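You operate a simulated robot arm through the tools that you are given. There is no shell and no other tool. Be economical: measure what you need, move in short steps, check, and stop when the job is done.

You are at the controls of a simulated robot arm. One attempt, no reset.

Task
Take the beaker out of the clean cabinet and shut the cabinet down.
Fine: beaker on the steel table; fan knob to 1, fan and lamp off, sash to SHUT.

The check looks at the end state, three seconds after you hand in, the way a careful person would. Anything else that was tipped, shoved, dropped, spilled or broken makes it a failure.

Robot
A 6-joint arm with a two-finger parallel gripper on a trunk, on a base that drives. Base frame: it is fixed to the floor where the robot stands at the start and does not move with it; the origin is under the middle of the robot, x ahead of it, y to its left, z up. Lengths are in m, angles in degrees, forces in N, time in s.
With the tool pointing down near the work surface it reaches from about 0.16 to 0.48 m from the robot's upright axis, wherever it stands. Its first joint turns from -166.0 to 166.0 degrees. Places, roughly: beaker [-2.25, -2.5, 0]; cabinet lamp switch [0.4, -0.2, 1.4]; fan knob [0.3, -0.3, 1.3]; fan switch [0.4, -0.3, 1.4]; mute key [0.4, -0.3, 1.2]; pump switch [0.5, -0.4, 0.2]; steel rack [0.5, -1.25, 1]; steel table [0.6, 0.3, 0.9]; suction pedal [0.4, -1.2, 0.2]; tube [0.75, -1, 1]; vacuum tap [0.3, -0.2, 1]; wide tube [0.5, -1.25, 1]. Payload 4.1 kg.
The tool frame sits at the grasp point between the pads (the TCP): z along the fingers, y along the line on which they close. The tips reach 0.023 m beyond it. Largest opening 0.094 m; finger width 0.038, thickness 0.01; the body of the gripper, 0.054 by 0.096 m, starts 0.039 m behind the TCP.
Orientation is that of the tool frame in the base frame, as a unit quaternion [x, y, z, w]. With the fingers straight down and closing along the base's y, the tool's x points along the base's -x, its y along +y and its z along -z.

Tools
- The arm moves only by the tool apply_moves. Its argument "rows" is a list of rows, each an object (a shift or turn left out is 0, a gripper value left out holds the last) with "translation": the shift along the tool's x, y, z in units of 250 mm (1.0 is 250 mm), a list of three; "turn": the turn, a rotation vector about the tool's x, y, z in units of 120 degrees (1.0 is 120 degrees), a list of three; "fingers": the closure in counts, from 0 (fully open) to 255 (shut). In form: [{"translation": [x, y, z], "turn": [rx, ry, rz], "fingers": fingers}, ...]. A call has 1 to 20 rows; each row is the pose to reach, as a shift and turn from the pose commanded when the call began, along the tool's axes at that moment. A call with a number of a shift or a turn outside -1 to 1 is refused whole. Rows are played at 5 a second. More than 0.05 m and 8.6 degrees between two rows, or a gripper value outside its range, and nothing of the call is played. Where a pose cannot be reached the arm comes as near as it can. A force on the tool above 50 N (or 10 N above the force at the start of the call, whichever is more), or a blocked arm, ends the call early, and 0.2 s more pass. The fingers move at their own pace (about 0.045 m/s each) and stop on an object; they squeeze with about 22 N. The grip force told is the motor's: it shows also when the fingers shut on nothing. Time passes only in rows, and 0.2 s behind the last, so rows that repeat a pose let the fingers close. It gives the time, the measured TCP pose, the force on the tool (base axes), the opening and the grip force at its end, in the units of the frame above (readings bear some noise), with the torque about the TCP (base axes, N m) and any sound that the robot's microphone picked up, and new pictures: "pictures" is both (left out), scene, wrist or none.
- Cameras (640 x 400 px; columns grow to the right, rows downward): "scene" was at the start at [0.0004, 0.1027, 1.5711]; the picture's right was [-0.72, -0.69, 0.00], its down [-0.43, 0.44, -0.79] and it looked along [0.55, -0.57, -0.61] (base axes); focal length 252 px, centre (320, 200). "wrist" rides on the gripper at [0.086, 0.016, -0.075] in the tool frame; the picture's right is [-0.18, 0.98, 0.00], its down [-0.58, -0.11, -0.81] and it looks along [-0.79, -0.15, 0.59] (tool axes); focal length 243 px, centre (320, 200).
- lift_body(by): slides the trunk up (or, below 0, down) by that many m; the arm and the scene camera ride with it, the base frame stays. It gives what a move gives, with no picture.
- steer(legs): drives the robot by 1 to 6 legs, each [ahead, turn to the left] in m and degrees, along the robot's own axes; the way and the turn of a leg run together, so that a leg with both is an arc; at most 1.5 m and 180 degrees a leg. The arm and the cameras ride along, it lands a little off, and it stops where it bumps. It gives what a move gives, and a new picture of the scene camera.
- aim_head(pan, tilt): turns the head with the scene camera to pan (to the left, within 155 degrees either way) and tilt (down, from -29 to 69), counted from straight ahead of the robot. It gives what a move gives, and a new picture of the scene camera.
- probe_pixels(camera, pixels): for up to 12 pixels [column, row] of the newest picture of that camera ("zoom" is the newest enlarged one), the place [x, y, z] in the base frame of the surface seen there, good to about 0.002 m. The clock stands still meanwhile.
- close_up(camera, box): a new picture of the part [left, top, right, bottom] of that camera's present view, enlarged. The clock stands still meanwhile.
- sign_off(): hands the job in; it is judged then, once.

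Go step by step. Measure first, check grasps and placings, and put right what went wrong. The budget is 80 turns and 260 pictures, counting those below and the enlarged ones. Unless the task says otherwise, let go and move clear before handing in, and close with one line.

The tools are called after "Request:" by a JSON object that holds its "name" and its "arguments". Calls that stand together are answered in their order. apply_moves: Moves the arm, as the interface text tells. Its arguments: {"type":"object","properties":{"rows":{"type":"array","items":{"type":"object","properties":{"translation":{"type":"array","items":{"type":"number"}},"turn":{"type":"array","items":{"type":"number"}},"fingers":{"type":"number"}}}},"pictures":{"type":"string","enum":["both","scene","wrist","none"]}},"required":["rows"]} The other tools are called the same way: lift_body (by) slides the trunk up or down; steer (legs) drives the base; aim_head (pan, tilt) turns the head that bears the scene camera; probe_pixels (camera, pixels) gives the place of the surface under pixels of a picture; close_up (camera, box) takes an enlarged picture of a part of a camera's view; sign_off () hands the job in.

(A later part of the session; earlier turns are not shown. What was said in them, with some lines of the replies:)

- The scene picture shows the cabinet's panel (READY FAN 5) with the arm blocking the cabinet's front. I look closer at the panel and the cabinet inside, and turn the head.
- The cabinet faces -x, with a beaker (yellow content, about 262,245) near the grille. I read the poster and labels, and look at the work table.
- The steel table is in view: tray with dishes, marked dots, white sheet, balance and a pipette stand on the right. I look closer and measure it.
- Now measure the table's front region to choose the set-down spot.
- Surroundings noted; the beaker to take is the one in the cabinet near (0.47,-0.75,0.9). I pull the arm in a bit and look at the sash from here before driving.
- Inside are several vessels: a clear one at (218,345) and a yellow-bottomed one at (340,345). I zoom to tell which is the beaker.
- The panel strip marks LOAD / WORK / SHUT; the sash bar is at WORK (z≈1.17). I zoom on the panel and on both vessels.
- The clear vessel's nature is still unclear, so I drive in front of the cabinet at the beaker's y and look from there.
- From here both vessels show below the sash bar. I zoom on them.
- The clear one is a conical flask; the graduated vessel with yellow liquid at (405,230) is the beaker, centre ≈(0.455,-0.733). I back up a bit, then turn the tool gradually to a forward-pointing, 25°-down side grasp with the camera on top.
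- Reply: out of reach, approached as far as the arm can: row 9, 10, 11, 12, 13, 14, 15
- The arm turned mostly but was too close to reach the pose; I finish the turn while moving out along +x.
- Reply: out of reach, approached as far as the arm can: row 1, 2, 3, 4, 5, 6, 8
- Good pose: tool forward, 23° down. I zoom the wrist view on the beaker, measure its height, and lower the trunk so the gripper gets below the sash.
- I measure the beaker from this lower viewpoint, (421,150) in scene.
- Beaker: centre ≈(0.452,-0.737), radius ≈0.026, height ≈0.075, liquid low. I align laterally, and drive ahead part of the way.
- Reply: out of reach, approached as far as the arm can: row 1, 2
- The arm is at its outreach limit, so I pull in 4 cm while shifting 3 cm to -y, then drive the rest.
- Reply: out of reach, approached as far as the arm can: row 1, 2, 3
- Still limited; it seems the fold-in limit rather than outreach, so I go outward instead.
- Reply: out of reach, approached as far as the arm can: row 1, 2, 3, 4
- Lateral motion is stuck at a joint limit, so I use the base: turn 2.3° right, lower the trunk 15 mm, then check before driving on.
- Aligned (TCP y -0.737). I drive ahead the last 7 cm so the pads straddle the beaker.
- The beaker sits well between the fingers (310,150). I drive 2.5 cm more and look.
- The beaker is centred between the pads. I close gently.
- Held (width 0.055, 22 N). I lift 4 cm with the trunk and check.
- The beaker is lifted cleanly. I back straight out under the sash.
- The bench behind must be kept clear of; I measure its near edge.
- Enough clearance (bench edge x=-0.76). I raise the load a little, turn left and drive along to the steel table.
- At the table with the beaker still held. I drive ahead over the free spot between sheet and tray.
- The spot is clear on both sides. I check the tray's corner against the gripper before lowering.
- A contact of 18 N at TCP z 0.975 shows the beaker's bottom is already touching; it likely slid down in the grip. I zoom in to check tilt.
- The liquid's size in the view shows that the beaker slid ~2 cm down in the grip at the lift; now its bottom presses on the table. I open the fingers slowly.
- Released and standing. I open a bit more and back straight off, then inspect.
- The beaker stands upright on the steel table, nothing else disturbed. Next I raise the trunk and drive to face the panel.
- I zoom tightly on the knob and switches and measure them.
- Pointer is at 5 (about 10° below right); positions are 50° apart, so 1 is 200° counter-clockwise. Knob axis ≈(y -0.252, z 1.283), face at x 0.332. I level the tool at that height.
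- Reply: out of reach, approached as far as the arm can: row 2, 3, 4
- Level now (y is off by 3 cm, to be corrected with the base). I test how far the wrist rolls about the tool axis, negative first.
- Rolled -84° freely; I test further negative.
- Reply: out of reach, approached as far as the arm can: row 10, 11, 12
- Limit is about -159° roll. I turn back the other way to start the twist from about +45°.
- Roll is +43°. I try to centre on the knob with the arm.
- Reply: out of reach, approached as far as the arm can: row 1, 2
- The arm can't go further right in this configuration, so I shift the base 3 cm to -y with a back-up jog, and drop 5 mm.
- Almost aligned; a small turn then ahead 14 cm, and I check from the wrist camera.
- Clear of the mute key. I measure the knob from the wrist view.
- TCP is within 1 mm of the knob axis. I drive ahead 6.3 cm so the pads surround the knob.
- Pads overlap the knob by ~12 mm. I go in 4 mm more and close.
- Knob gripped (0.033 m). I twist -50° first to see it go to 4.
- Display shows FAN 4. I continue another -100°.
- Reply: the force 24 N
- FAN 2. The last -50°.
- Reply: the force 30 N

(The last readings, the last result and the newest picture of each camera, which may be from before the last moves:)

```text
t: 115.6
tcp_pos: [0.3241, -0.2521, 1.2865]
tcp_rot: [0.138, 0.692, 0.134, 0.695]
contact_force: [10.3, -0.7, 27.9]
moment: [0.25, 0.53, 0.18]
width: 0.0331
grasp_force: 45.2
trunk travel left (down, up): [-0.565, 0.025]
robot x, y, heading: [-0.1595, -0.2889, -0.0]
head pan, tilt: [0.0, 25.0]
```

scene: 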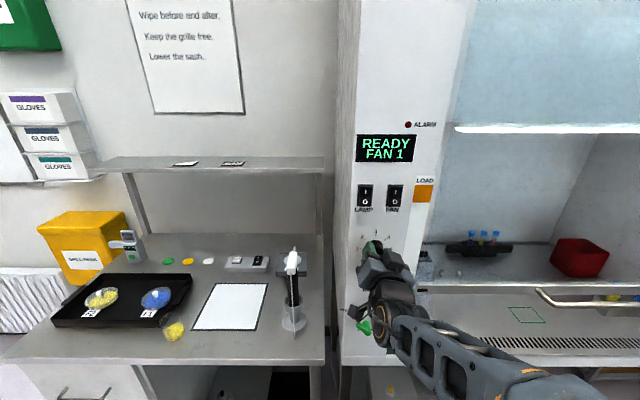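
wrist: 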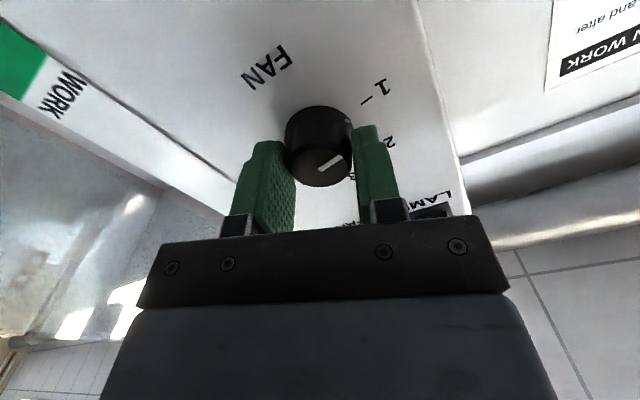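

Display reads FAN 1. I open the fingers and back away, then check the pointer.

Request:
{"name": "apply_moves", "arguments": {"rows": [{"fingers": 180}, {"fingers": 100}, {"fingers": 40}, {"fingers": 0}, {"fingers": 0}, {"fingers": 0}], "pictures": "none"}}

Request:
{"name": "steer", "arguments": {"legs": [[-0.1, 0]]}}

Request:
{"name": "close_up", "arguments": {"camera": "scene", "box": [330, 100, 450, 300]}}

```text
t: 117.0
tcp_pos: [0.324, -0.2515, 1.2827]
tcp_rot: [0.138, 0.694, 0.136, 0.693]
contact_force: [0.5, -0.6, 0.6]
moment: [-0.02, 0.02, 0.01]
width: 0.0941
grasp_force: 0.0
trunk travel left (down, up): [-0.565, 0.025]
robot x, y, heading: [-0.1593, -0.291, -0.0]
head pan, tilt: [0.0, 25.0]
```

```text
t: 118.1
tcp_pos: [0.224, -0.2537, 1.2845]
tcp_rot: [0.139, 0.693, 0.135, 0.694]
contact_force: [-0.9, -0.4, 0.1]
moment: [0.02, 0.05, -0.02]
width: 0.0941
grasp_force: 0.0
trunk travel left (down, up): [-0.565, 0.025]
robot x, y, heading: [-0.2604, -0.2897, 0.2]
head pan, tilt: [0.0, 25.0]
```

scene: 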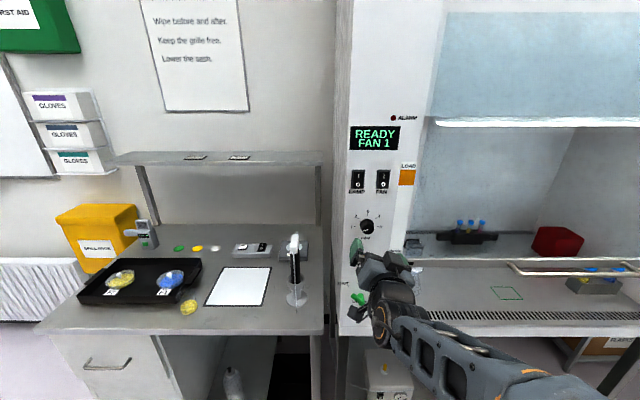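

```text
2.00 times, centred on (390, 200) of scene
```

zoom: 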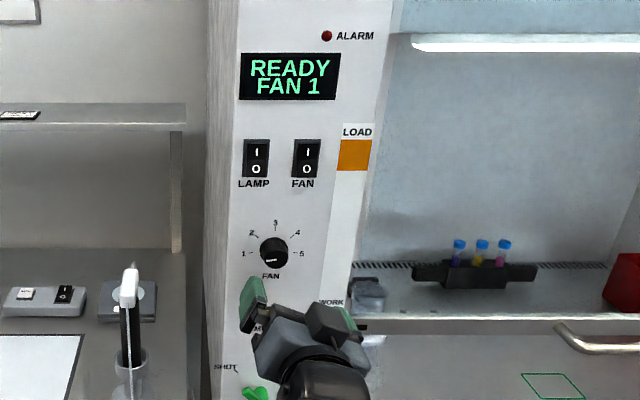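

Knob pointer is at 1. For the switches I raise the trunk, close the fingers, roll to -90° (thin side vertical) and move up toward z≈1.40.

Request:
{"name": "lift_body", "arguments": {"by": 0.024}}

Request:
{"name": "apply_moves", "arguments": {"rows": [{"translation": [-0.043, 0.007, 0], "turn": [0, 0, 0.0626], "fingers": 255}, {"translation": [-0.086, 0.013, 0], "turn": [0, 0, 0.1252]}, {"translation": [-0.129, 0.02, 0], "turn": [0, 0, 0.1878]}, {"translation": [-0.172, 0.027, 0], "turn": [0, 0, 0.2504]}, {"translation": [-0.214, 0.033, 0], "turn": [0, 0, 0.313]}, {"translation": [-0.257, 0.04, 0], "turn": [0, 0, 0.3756]}, {"translation": [-0.3, 0.047, 0], "turn": [0, 0, 0.4382]}, {"translation": [-0.343, 0.053, 0], "turn": [0, 0, 0.5008]}, {"translation": [-0.386, 0.06, 0], "turn": [0, 0, 0.5633]}]}}

```text
t: 118.8
tcp_pos: [0.2247, -0.2524, 1.3087]
tcp_rot: [0.139, 0.694, 0.135, 0.694]
contact_force: [0.1, 0.4, 0.0]
moment: [0.0, -0.02, 0.02]
width: 0.0941
grasp_force: 0.1
trunk travel left (down, up): [-0.589, 0.001]
robot x, y, heading: [-0.2583, -0.2927, -0.2]
head pan, tilt: [0.0, 25.0]
```

```text
t: 120.8
tcp_pos: [0.2241, -0.2762, 1.4035]
tcp_rot: [0.504, 0.497, 0.497, 0.502]
contact_force: [-1.7, 0.2, 0.3]
moment: [-0.02, 0.01, -0.03]
width: 0.0
grasp_force: 21.9
trunk travel left (down, up): [-0.589, 0.001]
robot x, y, heading: [-0.2589, -0.2913, -0.1]
head pan, tilt: [0.0, 25.0]
```

scene: 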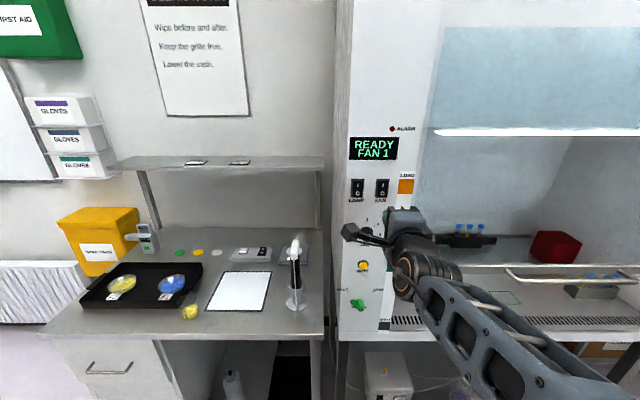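
wrist: 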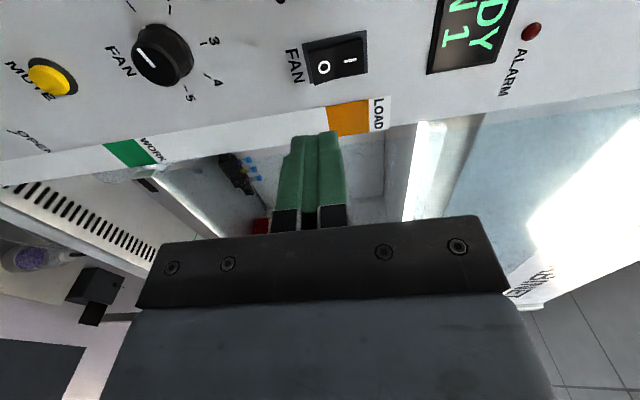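

The arm reached (0.224,-0.276,1.404) exactly. I measure the FAN rocker from the wrist view.

Request:
{"name": "probe_pixels", "arguments": {"camera": "wrist", "pixels": [[322, 67], [350, 62], [336, 64], [310, 70], [365, 60], [324, 50], [326, 80]]}}

```text
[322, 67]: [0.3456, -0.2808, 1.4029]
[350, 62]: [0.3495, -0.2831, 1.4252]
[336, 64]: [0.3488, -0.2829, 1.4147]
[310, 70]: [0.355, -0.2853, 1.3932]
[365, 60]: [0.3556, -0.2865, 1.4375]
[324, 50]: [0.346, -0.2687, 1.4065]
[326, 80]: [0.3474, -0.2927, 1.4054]
```

O half centre is (0.346,-0.281,1.404). I drive ahead 8 cm, then push the last bit with the arm.

Request:
{"name": "steer", "arguments": {"legs": [[0.08, 0]]}}

Request:
{"name": "apply_moves", "arguments": {"rows": [{"translation": [-0.02, -0.01, 0]}, {"translation": [-0.02, -0.01, 0.02]}]}}

```text
t: 121.9
tcp_pos: [0.3049, -0.276, 1.4027]
tcp_rot: [0.503, 0.498, 0.497, 0.502]
contact_force: [0.7, 0.6, -0.6]
moment: [-0.03, -0.01, -0.01]
width: 0.0003
grasp_force: 21.6
trunk travel left (down, up): [-0.589, 0.001]
robot x, y, heading: [-0.1785, -0.2901, -0.2]
head pan, tilt: [0.0, 25.0]
```

scene: 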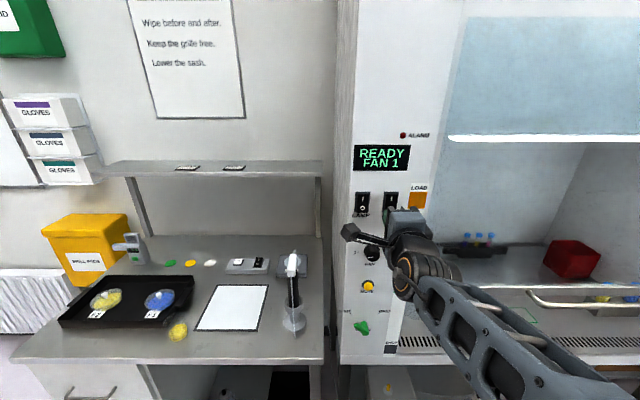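

```text
t: 122.5
tcp_pos: [0.3089, -0.2767, 1.401]
tcp_rot: [0.505, 0.497, 0.494, 0.504]
contact_force: [-0.6, -0.3, 0.2]
moment: [-0.01, 0.02, 0.02]
width: 0.0
grasp_force: 22.5
out of reach, approached as far as the arm can: row 1, 2
trunk travel left (down, up): [-0.589, 0.001]
robot x, y, heading: [-0.1827, -0.2942, 0.0]
head pan, tilt: [0.0, 25.0]
```

scene: 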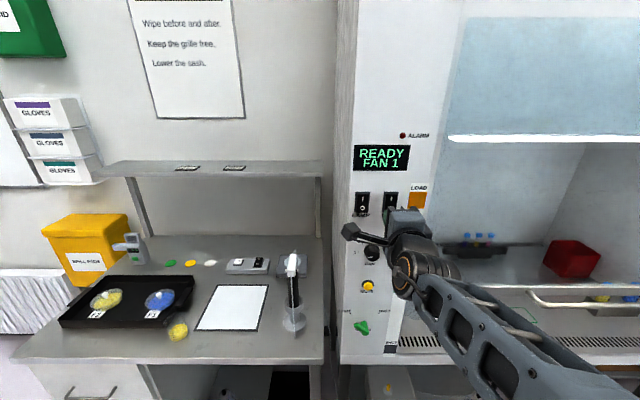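
wrist: 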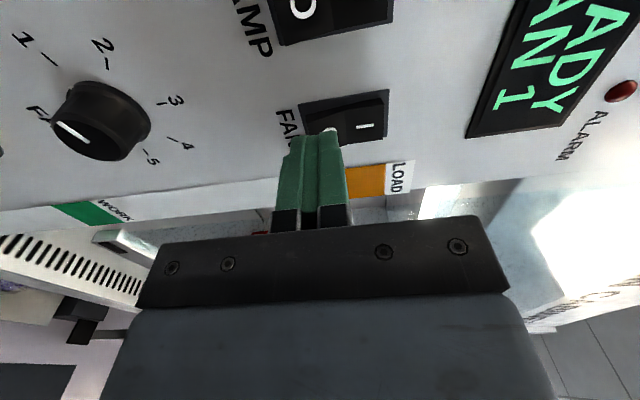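

Tips are in front of the O half. I push ahead up to 2 cm in small steps.

Request:
{"name": "apply_moves", "arguments": {"rows": [{"translation": [0, 0, 0.02]}, {"translation": [0, 0, 0.04]}, {"translation": [0, 0, 0.055]}, {"translation": [0, 0, 0.065]}, {"translation": [0, 0, 0.075]}, {"translation": [0, 0, 0.085]}]}}

```text
t: 123.9
tcp_pos: [0.3266, -0.2748, 1.4014]
tcp_rot: [0.505, 0.497, 0.495, 0.503]
contact_force: [-15.8, -2.5, -7.8]
moment: [-0.08, 0.11, 0.06]
width: 0.0
grasp_force: 22.1
trunk travel left (down, up): [-0.589, 0.001]
robot x, y, heading: [-0.178, -0.2924, -0.2]
head pan, tilt: [0.0, 25.0]
```

scene: 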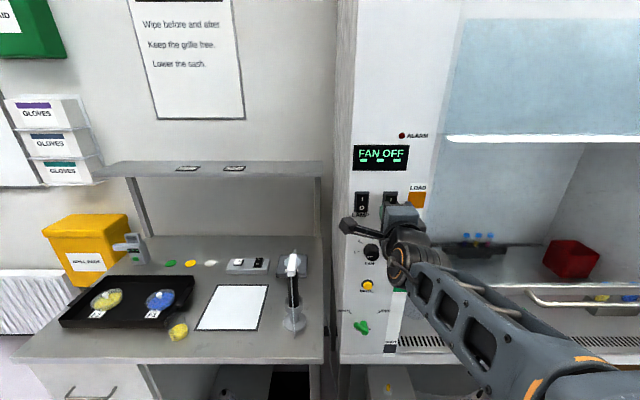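
wrist: 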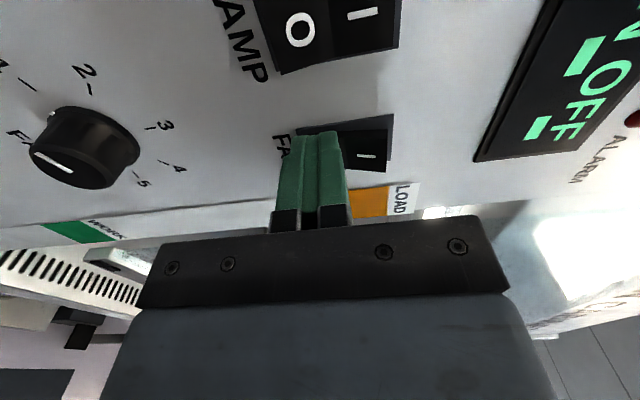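

FAN OFF is displayed. I retract 3 cm, shift 5.8 cm left to the LAMP rocker, and look.

Request:
{"name": "apply_moves", "arguments": {"rows": [{"translation": [0, 0, -0.07]}, {"translation": [0, 0, -0.12]}, {"translation": [0.1, 0, -0.12]}, {"translation": [0.18, 0, -0.12]}, {"translation": [0.23, 0, -0.12]}]}}

```text
t: 125.1
tcp_pos: [0.301, -0.2203, 1.4021]
tcp_rot: [0.502, 0.498, 0.497, 0.502]
contact_force: [0.7, -0.3, 1.0]
moment: [0.01, 0.02, 0.02]
width: 0.0
grasp_force: 22.2
trunk travel left (down, up): [-0.589, 0.001]
robot x, y, heading: [-0.1833, -0.2878, -0.2]
head pan, tilt: [0.0, 25.0]
```

scene: 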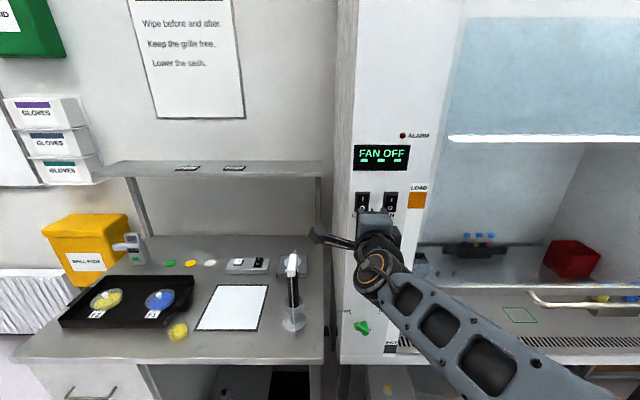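
wrist: 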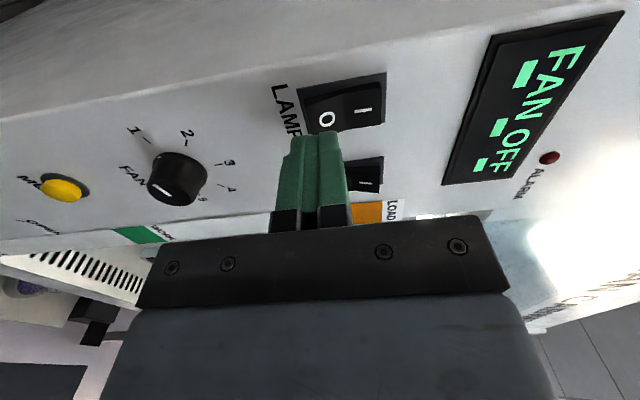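

Lined up with the LAMP's O half. I push in.

Request:
{"name": "apply_moves", "arguments": {"rows": [{"translation": [0, 0, 0.04]}, {"translation": [0, 0, 0.07]}, {"translation": [0, 0, 0.085]}, {"translation": [0, 0, 0.095]}, {"translation": [0, 0, 0.105]}, {"translation": [0, 0, 0.115]}], "pictures": "scene"}}

Request:
{"name": "apply_moves", "arguments": {"rows": [{"translation": [0, 0, -0.07]}, {"translation": [0, 0, -0.14]}, {"translation": [0, 0, -0.21]}], "pictures": "wrist"}}

Request:
{"name": "close_up", "arguments": {"camera": "scene", "box": [330, 110, 510, 290]}}

```text
t: 126.5
tcp_pos: [0.3272, -0.2206, 1.3996]
tcp_rot: [0.504, 0.499, 0.496, 0.501]
contact_force: [-10.8, -1.0, -4.0]
moment: [-0.11, 0.01, 0.13]
width: 0.0
grasp_force: 22.1
trunk travel left (down, up): [-0.589, 0.001]
robot x, y, heading: [-0.1786, -0.2929, -0.3]
head pan, tilt: [0.0, 25.0]
```

scene: 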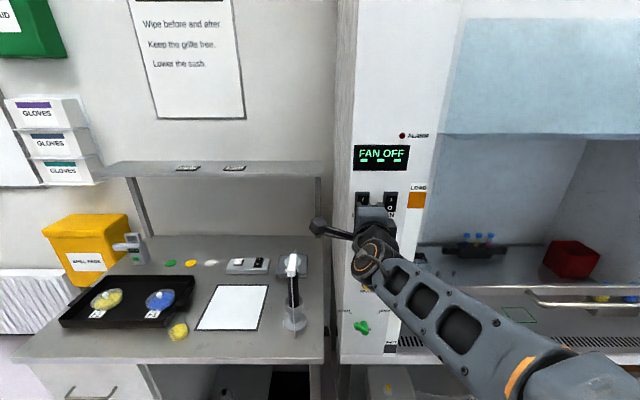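

```text
t: 127.3
tcp_pos: [0.2755, -0.2216, 1.4019]
tcp_rot: [0.503, 0.498, 0.497, 0.502]
contact_force: [0.2, -1.6, 0.1]
moment: [-0.02, 0.0, -0.02]
width: 0.0001
grasp_force: 22.1
trunk travel left (down, up): [-0.589, 0.001]
robot x, y, heading: [-0.178, -0.2904, -0.2]
head pan, tilt: [0.0, 25.0]
```

wrist: 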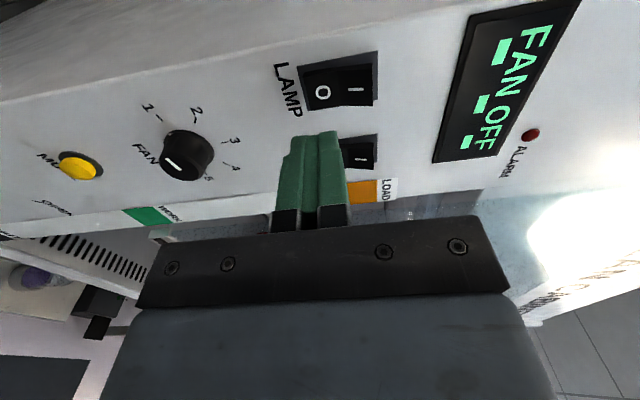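

```text
2.22 times, centred on (420, 200) of scene
```

zoom: 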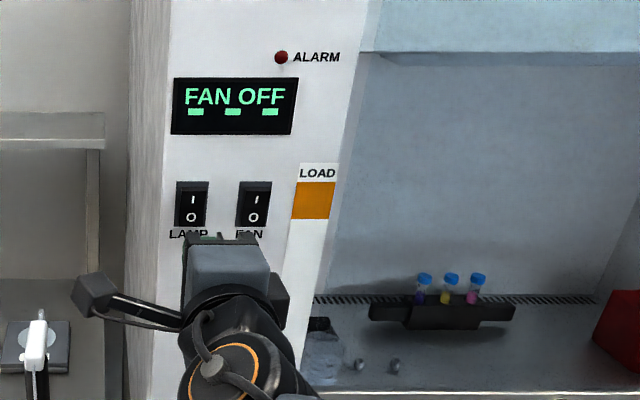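

Lamp is off (tube dark) and both rockers show O pressed. Now the sash: I back off and drive to the middle of the handle (y≈-0.815), keeping the tool level with fingers stacked vertically.

Request:
{"name": "steer", "arguments": {"legs": [[-0.18, 0], [0, -90], [0.595, 0], [0, 90]]}}

Request:
{"name": "lift_body", "arguments": {"by": -0.22}}

Request:
{"name": "aim_head", "arguments": {"pan": 10, "tilt": 25}}

Request:
{"name": "apply_moves", "arguments": {"rows": [{"fingers": 150}, {"fingers": 50}, {"fingers": 0}, {"fingers": 0}, {"fingers": 0}], "pictures": "wrist"}}

```text
t: 139.3
tcp_pos: [0.0943, -0.8184, 1.4009]
tcp_rot: [0.507, 0.493, 0.494, 0.506]
contact_force: [0.6, 0.2, -1.1]
moment: [0.02, 0.02, 0.02]
width: 0.0
grasp_force: 21.5
trunk travel left (down, up): [-0.589, 0.001]
robot x, y, heading: [-0.3618, -0.8842, -1.4]
head pan, tilt: [0.0, 25.0]
```

scene: 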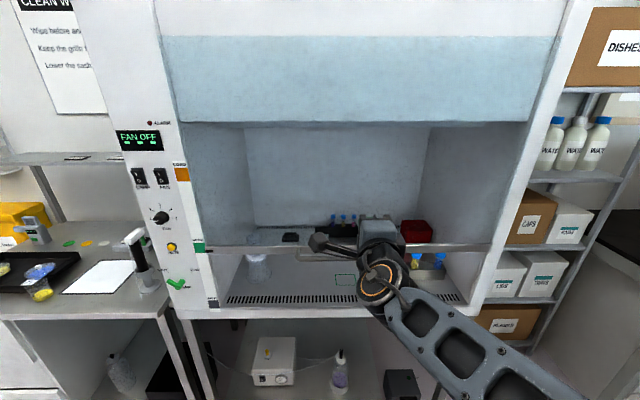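

```text
t: 141.7
tcp_pos: [0.0954, -0.8192, 1.1818]
tcp_rot: [0.507, 0.494, 0.493, 0.506]
contact_force: [0.1, 0.0, -0.2]
moment: [0.03, -0.01, 0.0]
width: 0.0
grasp_force: 22.6
trunk travel left (down, up): [-0.369, 0.221]
robot x, y, heading: [-0.3598, -0.8815, -1.2]
head pan, tilt: [0.0, 25.0]
```

```text
t: 142.4
tcp_pos: [0.0952, -0.8187, 1.1815]
tcp_rot: [0.507, 0.494, 0.493, 0.507]
contact_force: [0.8, 0.1, 0.7]
moment: [0.01, -0.02, -0.03]
width: 0.0
grasp_force: 21.6
trunk travel left (down, up): [-0.369, 0.221]
robot x, y, heading: [-0.3625, -0.8851, -1.2]
head pan, tilt: [10.0, 25.0]
```

scene: 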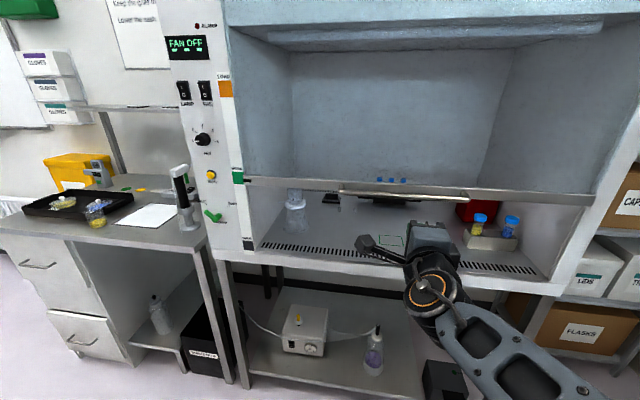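

```text
t: 143.6
tcp_pos: [0.0949, -0.8182, 1.1809]
tcp_rot: [0.508, 0.494, 0.492, 0.506]
contact_force: [0.0, 0.1, -0.2]
moment: [0.03, 0.05, -0.03]
width: 0.094
grasp_force: 0.1
trunk travel left (down, up): [-0.369, 0.221]
robot x, y, heading: [-0.3611, -0.8794, -1.1]
head pan, tilt: [10.0, 25.0]
```

wrist: 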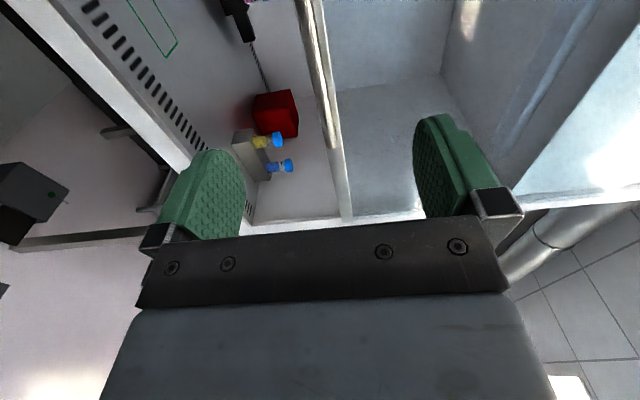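

Facing the handle (bar at row ~193 in scene). I measure the bar and the sash's lower edge and marker.

Request:
{"name": "probe_pixels", "arguments": {"camera": "scene", "pixels": [[345, 192], [400, 195], [400, 192], [460, 197], [400, 198], [300, 184], [250, 181], [239, 177], [247, 243], [270, 183]]}}

Request:
{"name": "close_up", "arguments": {"camera": "scene", "box": [190, 150, 350, 270]}}

Request:
{"name": "close_up", "arguments": {"camera": "scene", "box": [320, 170, 480, 270]}}

```text
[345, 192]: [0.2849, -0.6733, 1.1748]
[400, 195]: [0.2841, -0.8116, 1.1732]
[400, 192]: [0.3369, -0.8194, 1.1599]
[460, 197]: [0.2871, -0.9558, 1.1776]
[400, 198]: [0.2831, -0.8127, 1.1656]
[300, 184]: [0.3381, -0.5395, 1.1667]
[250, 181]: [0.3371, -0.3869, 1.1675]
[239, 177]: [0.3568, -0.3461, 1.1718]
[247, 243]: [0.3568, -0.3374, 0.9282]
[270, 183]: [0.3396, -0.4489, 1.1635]
```

```text
3.33 times, centred on (270, 210) of scene
```

zoom: 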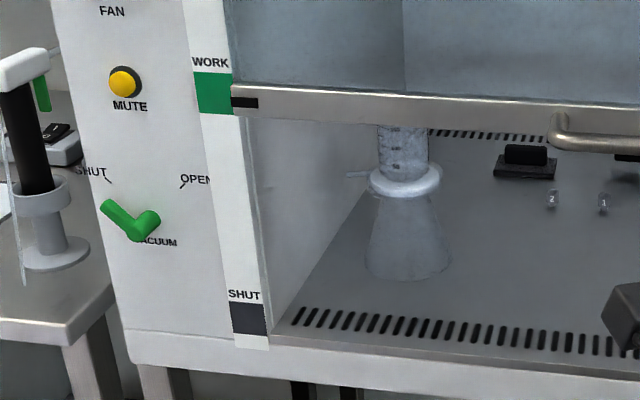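

```text
4.00 times, centred on (400, 220) of scene
```

zoom: 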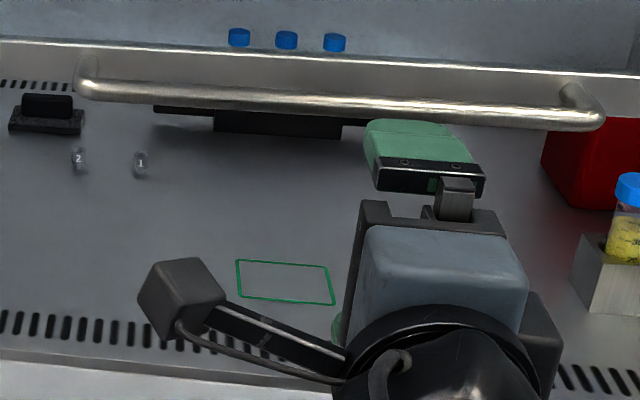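

Bar centre ≈(0.287, z 1.170); sash marker in the middle of WORK (≈1.17) must go to the SHUT band (≈0.915). I line up the height and drive ahead onto the bar.

Request:
{"name": "lift_body", "arguments": {"by": -0.011}}

Request:
{"name": "steer", "arguments": {"legs": [[0.15, 1.2]]}}

Request:
{"name": "steer", "arguments": {"legs": [[0.035, 0]]}}

Request:
{"name": "apply_moves", "arguments": {"rows": [{"translation": [0, 0, 0]}], "pictures": "wrist"}}

```text
t: 144.2
tcp_pos: [0.0951, -0.8175, 1.1711]
tcp_rot: [0.507, 0.493, 0.493, 0.507]
contact_force: [0.4, 0.0, -0.1]
moment: [0.01, -0.02, 0.02]
width: 0.094
grasp_force: 0.0
trunk travel left (down, up): [-0.358, 0.232]
robot x, y, heading: [-0.3616, -0.8758, -1.1]
head pan, tilt: [10.0, 25.0]
```

```text
t: 145.5
tcp_pos: [0.243, -0.8083, 1.1708]
tcp_rot: [0.502, 0.499, 0.498, 0.501]
contact_force: [0.3, 0.2, 0.4]
moment: [-0.01, -0.02, -0.01]
width: 0.0939
grasp_force: 0.1
trunk travel left (down, up): [-0.358, 0.232]
robot x, y, heading: [-0.2134, -0.8843, 0.1]
head pan, tilt: [10.0, 25.0]
```

scene: 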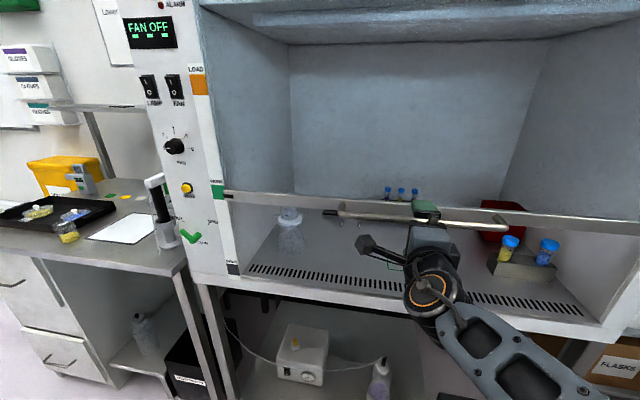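

```text
t: 146.4
tcp_pos: [0.2778, -0.8085, 1.1707]
tcp_rot: [0.501, 0.501, 0.499, 0.5]
contact_force: [0.1, -0.3, 0.2]
moment: [0.01, 0.02, 0.02]
width: 0.0941
grasp_force: 0.0
trunk travel left (down, up): [-0.358, 0.232]
robot x, y, heading: [-0.1745, -0.884, 0.3]
head pan, tilt: [10.0, 25.0]
```

scene: 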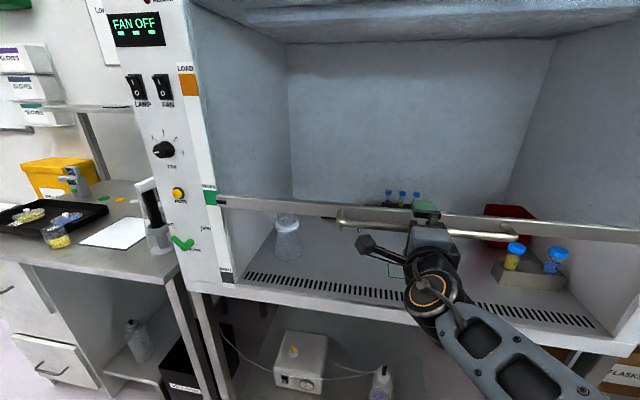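

```text
t: 146.8
tcp_pos: [0.2783, -0.8082, 1.1714]
tcp_rot: [0.5, 0.5, 0.5, 0.5]
contact_force: [-1.0, -0.1, 0.0]
moment: [0.01, 0.04, 0.02]
width: 0.0938
grasp_force: 0.1
trunk travel left (down, up): [-0.358, 0.232]
robot x, y, heading: [-0.1738, -0.8809, 0.2]
head pan, tilt: [10.0, 25.0]
```

wrist: 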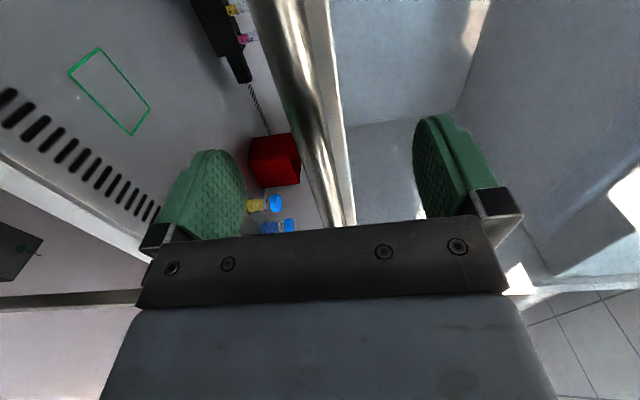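

The bar is between the pads. I close on it.

Request:
{"name": "apply_moves", "arguments": {"rows": [{"translation": [0, 0, 0.016], "fingers": 60}, {"translation": [0, 0, 0.032], "fingers": 150}, {"translation": [0, 0, 0.032], "fingers": 200}, {"translation": [0, 0, 0.032], "fingers": 255}, {"translation": [0, 0, 0.032], "fingers": 255}, {"translation": [0, 0, 0.032], "fingers": 255}, {"translation": [0, 0, 0.032], "fingers": 255}], "pictures": "wrist"}}

Request:
{"name": "lift_body", "arguments": {"by": -0.03}}

```text
t: 148.4
tcp_pos: [0.2872, -0.8088, 1.17]
tcp_rot: [0.501, 0.5, 0.499, 0.5]
contact_force: [-0.9, -0.4, -0.8]
moment: [0.05, 0.0, -0.01]
width: 0.0158
grasp_force: 45.1
trunk travel left (down, up): [-0.358, 0.232]
robot x, y, heading: [-0.1752, -0.8848, 0.1]
head pan, tilt: [10.0, 25.0]
```

wrist: 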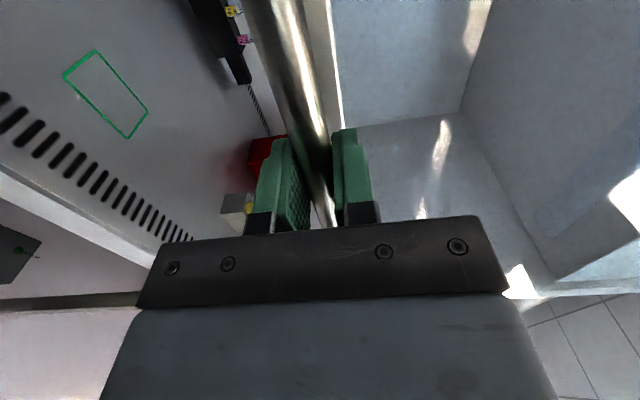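

```text
t: 149.2
tcp_pos: [0.2861, -0.8088, 1.1398]
tcp_rot: [0.502, 0.501, 0.497, 0.5]
contact_force: [-0.6, 0.8, -1.7]
moment: [0.09, -0.23, -0.5]
width: 0.0154
grasp_force: 44.7
trunk travel left (down, up): [-0.328, 0.262]
robot x, y, heading: [-0.1778, -0.8811, 0.4]
head pan, tilt: [10.0, 25.0]
```

Bar held and moved down 3 cm with little force. I continue down and look.

Request:
{"name": "lift_body", "arguments": {"by": -0.12}}

Request:
{"name": "aim_head", "arguments": {"pan": 25, "tilt": 25}}

```text
t: 150.7
tcp_pos: [0.2872, -0.8089, 1.0175]
tcp_rot: [0.502, 0.5, 0.499, 0.499]
contact_force: [0.6, 0.4, -1.8]
moment: [0.1, -0.2, -0.61]
width: 0.0158
grasp_force: 45.0
trunk travel left (down, up): [-0.208, 0.382]
robot x, y, heading: [-0.1778, -0.8829, -0.0]
head pan, tilt: [10.0, 25.0]
```

```text
t: 151.4
tcp_pos: [0.2862, -0.8093, 1.0198]
tcp_rot: [0.501, 0.501, 0.498, 0.5]
contact_force: [-2.8, -0.3, -4.4]
moment: [0.11, 0.28, -0.51]
width: 0.0159
grasp_force: 44.7
trunk travel left (down, up): [-0.208, 0.382]
robot x, y, heading: [-0.1774, -0.8795, 0.1]
head pan, tilt: [25.0, 25.0]
```

scene: 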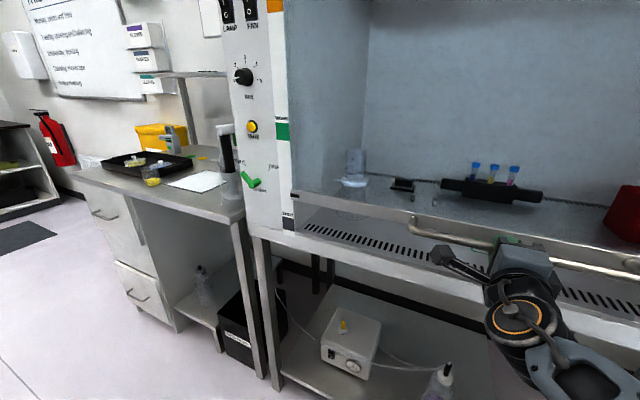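

The sash follows. I lower 7 cm more and check the marker.

Request:
{"name": "lift_body", "arguments": {"by": -0.075}}

Request:
{"name": "close_up", "arguments": {"camera": "scene", "box": [240, 120, 440, 260]}}

```text
t: 152.5
tcp_pos: [0.2866, -0.8102, 0.9447]
tcp_rot: [0.502, 0.501, 0.498, 0.5]
contact_force: [1.3, 0.7, -1.5]
moment: [0.1, -0.21, -0.54]
width: 0.0158
grasp_force: 44.6
trunk travel left (down, up): [-0.133, 0.457]
robot x, y, heading: [-0.1748, -0.8837, 0.2]
head pan, tilt: [25.0, 25.0]
```

```text
2.86 times, centred on (340, 190) of scene
```

zoom: 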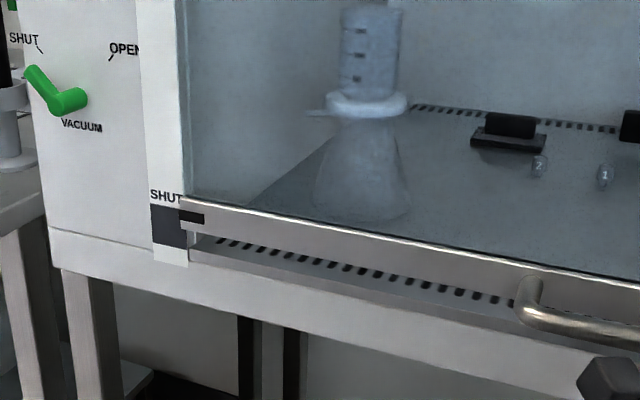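

The marker is entering the SHUT band. I lower in small steps until it centres or seats.

Request:
{"name": "lift_body", "arguments": {"by": -0.018}}

Request:
{"name": "close_up", "arguments": {"camera": "scene", "box": [240, 120, 440, 260]}}

Request:
{"name": "lift_body", "arguments": {"by": -0.008}}

Request:
{"name": "close_up", "arguments": {"camera": "scene", "box": [240, 100, 440, 240]}}

```text
t: 153.2
tcp_pos: [0.2867, -0.8092, 0.9261]
tcp_rot: [0.503, 0.501, 0.498, 0.499]
contact_force: [-0.9, -0.8, -5.0]
moment: [0.13, -0.2, -0.56]
width: 0.0158
grasp_force: 45.1
trunk travel left (down, up): [-0.115, 0.475]
robot x, y, heading: [-0.174, -0.8826, 0.1]
head pan, tilt: [25.0, 25.0]
```

```text
2.86 times, centred on (340, 190) of scene
```

zoom: 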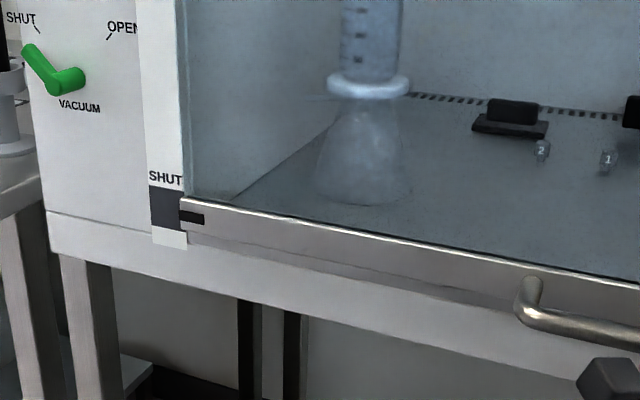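

```text
t: 153.8
tcp_pos: [0.2863, -0.8092, 0.9208]
tcp_rot: [0.5, 0.5, 0.499, 0.501]
contact_force: [5.4, -0.6, 6.4]
moment: [0.06, -0.2, 0.34]
width: 0.0158
grasp_force: 45.2
trunk travel left (down, up): [-0.107, 0.483]
robot x, y, heading: [-0.1722, -0.88, 0.2]
head pan, tilt: [25.0, 25.0]
```

```text
2.86 times, centred on (340, 170) of scene
```

zoom: 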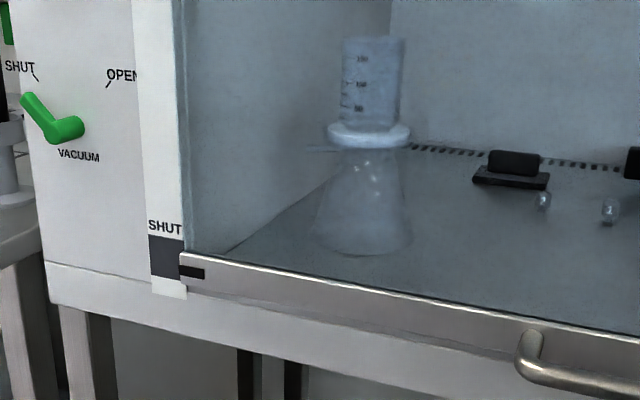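

The sash is seated (upward reaction, marker at the SHUT band). I open, back off, and inspect.

Request:
{"name": "apply_moves", "arguments": {"rows": [{"fingers": 200}, {"fingers": 120}, {"fingers": 60}, {"fingers": 0}, {"fingers": 0}, {"fingers": 0}], "pictures": "none"}}

Request:
{"name": "steer", "arguments": {"legs": [[-0.2, 0]]}}

Request:
{"name": "close_up", "arguments": {"camera": "scene", "box": [240, 100, 420, 240]}}

Request:
{"name": "lift_body", "arguments": {"by": 0.2}}

Request:
{"name": "aim_head", "arguments": {"pan": 30, "tilt": 20}}

```text
t: 155.2
tcp_pos: [0.2861, -0.8087, 0.9186]
tcp_rot: [0.501, 0.499, 0.499, 0.5]
contact_force: [0.4, -0.2, -0.2]
moment: [-0.01, -0.01, 0.0]
width: 0.0939
grasp_force: 0.0
trunk travel left (down, up): [-0.107, 0.483]
robot x, y, heading: [-0.177, -0.8824, 0.1]
head pan, tilt: [25.0, 25.0]
```

```text
t: 156.8
tcp_pos: [0.0842, -0.8088, 0.9195]
tcp_rot: [0.5, 0.501, 0.5, 0.499]
contact_force: [-0.3, -0.1, -1.1]
moment: [-0.07, -0.01, -0.01]
width: 0.0939
grasp_force: 0.0
trunk travel left (down, up): [-0.107, 0.483]
robot x, y, heading: [-0.3732, -0.8845, 0.7]
head pan, tilt: [25.0, 25.0]
```

scene: 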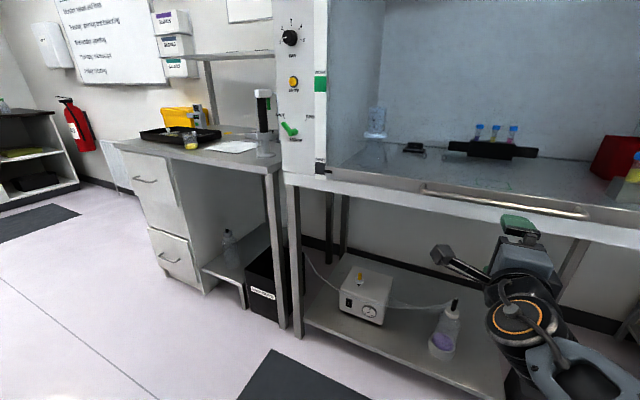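

```text
2.86 times, centred on (330, 170) of scene
```

zoom: 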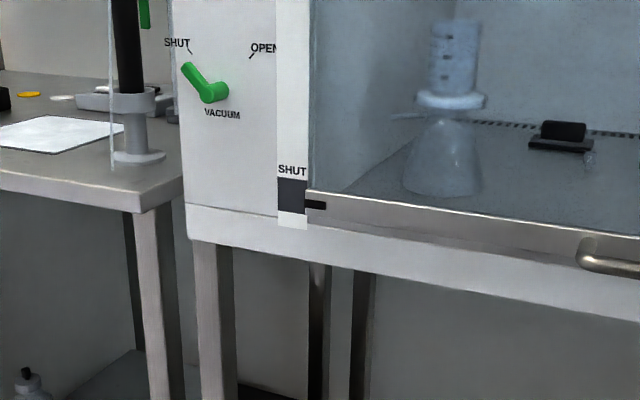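

```text
t: 158.9
tcp_pos: [0.0849, -0.8084, 1.1189]
tcp_rot: [0.5, 0.501, 0.499, 0.5]
contact_force: [0.0, 0.6, -0.8]
moment: [-0.02, 0.0, 0.01]
width: 0.094
grasp_force: 0.0
trunk travel left (down, up): [-0.307, 0.283]
robot x, y, heading: [-0.3776, -0.8857, 0.7]
head pan, tilt: [25.0, 25.0]
```

```text
t: 159.6
tcp_pos: [0.085, -0.8086, 1.1186]
tcp_rot: [0.5, 0.501, 0.5, 0.499]
contact_force: [0.6, 0.5, 0.2]
moment: [-0.02, -0.01, -0.01]
width: 0.094
grasp_force: 0.1
trunk travel left (down, up): [-0.307, 0.283]
robot x, y, heading: [-0.3775, -0.8853, 0.4]
head pan, tilt: [30.0, 20.0]
```

scene: 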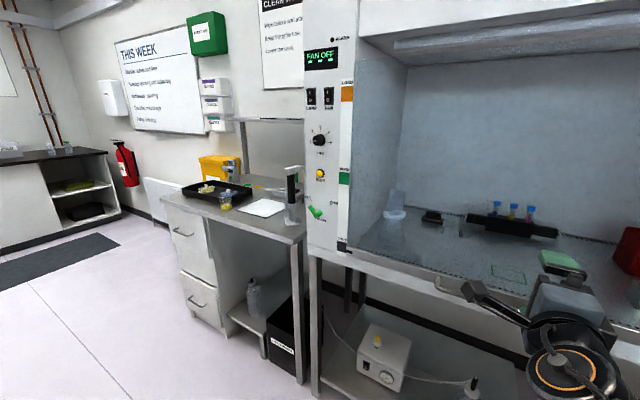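

The sash marker sits in the SHUT band. A final zoom on the panel and on the beaker.

Request:
{"name": "close_up", "arguments": {"camera": "scene", "box": [280, 30, 380, 260]}}

Request:
{"name": "close_up", "arguments": {"camera": "scene", "box": [170, 160, 310, 240]}}

Request:
{"name": "close_up", "arguments": {"camera": "scene", "box": [300, 100, 360, 140]}}

```text
1.74 times, centred on (330, 145) of scene
```

zoom: 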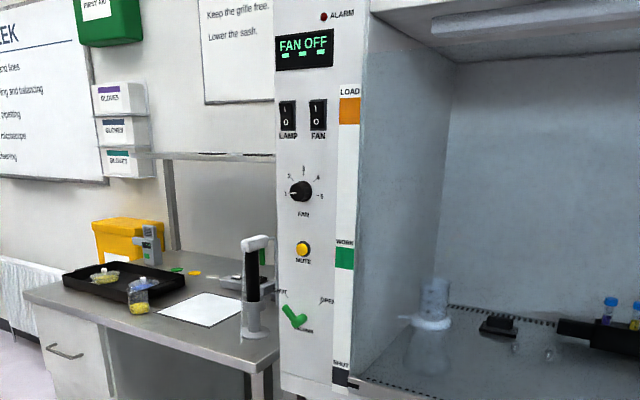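

```text
4.57 times, centred on (240, 200) of scene
```

zoom: 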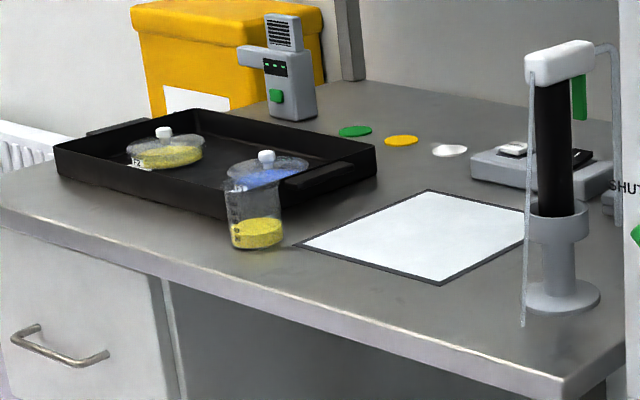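

```text
10.00 times, centred on (330, 120) of scene
```

zoom: 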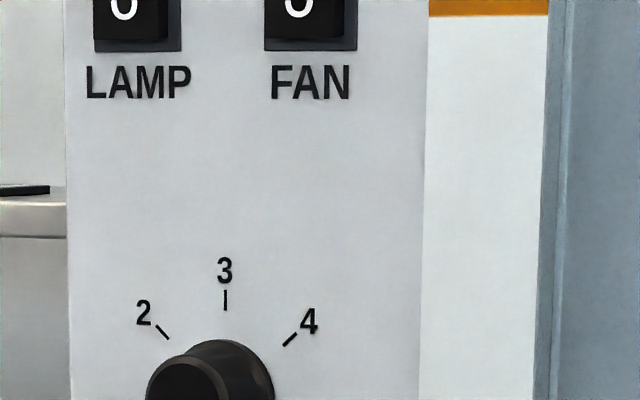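

The beaker stands upright on the steel table, the knob is at 1, fan and lamp are off, and the sash marker is in the SHUT band; the gripper is clear. I hand in.

Request:
{"name": "sign_off", "arguments": {}}

```text
The job is handed in.
```

The beaker is on the steel table, and the cabinet is shut down: fan knob at 1, fan and lamp off, sash at SHUT.
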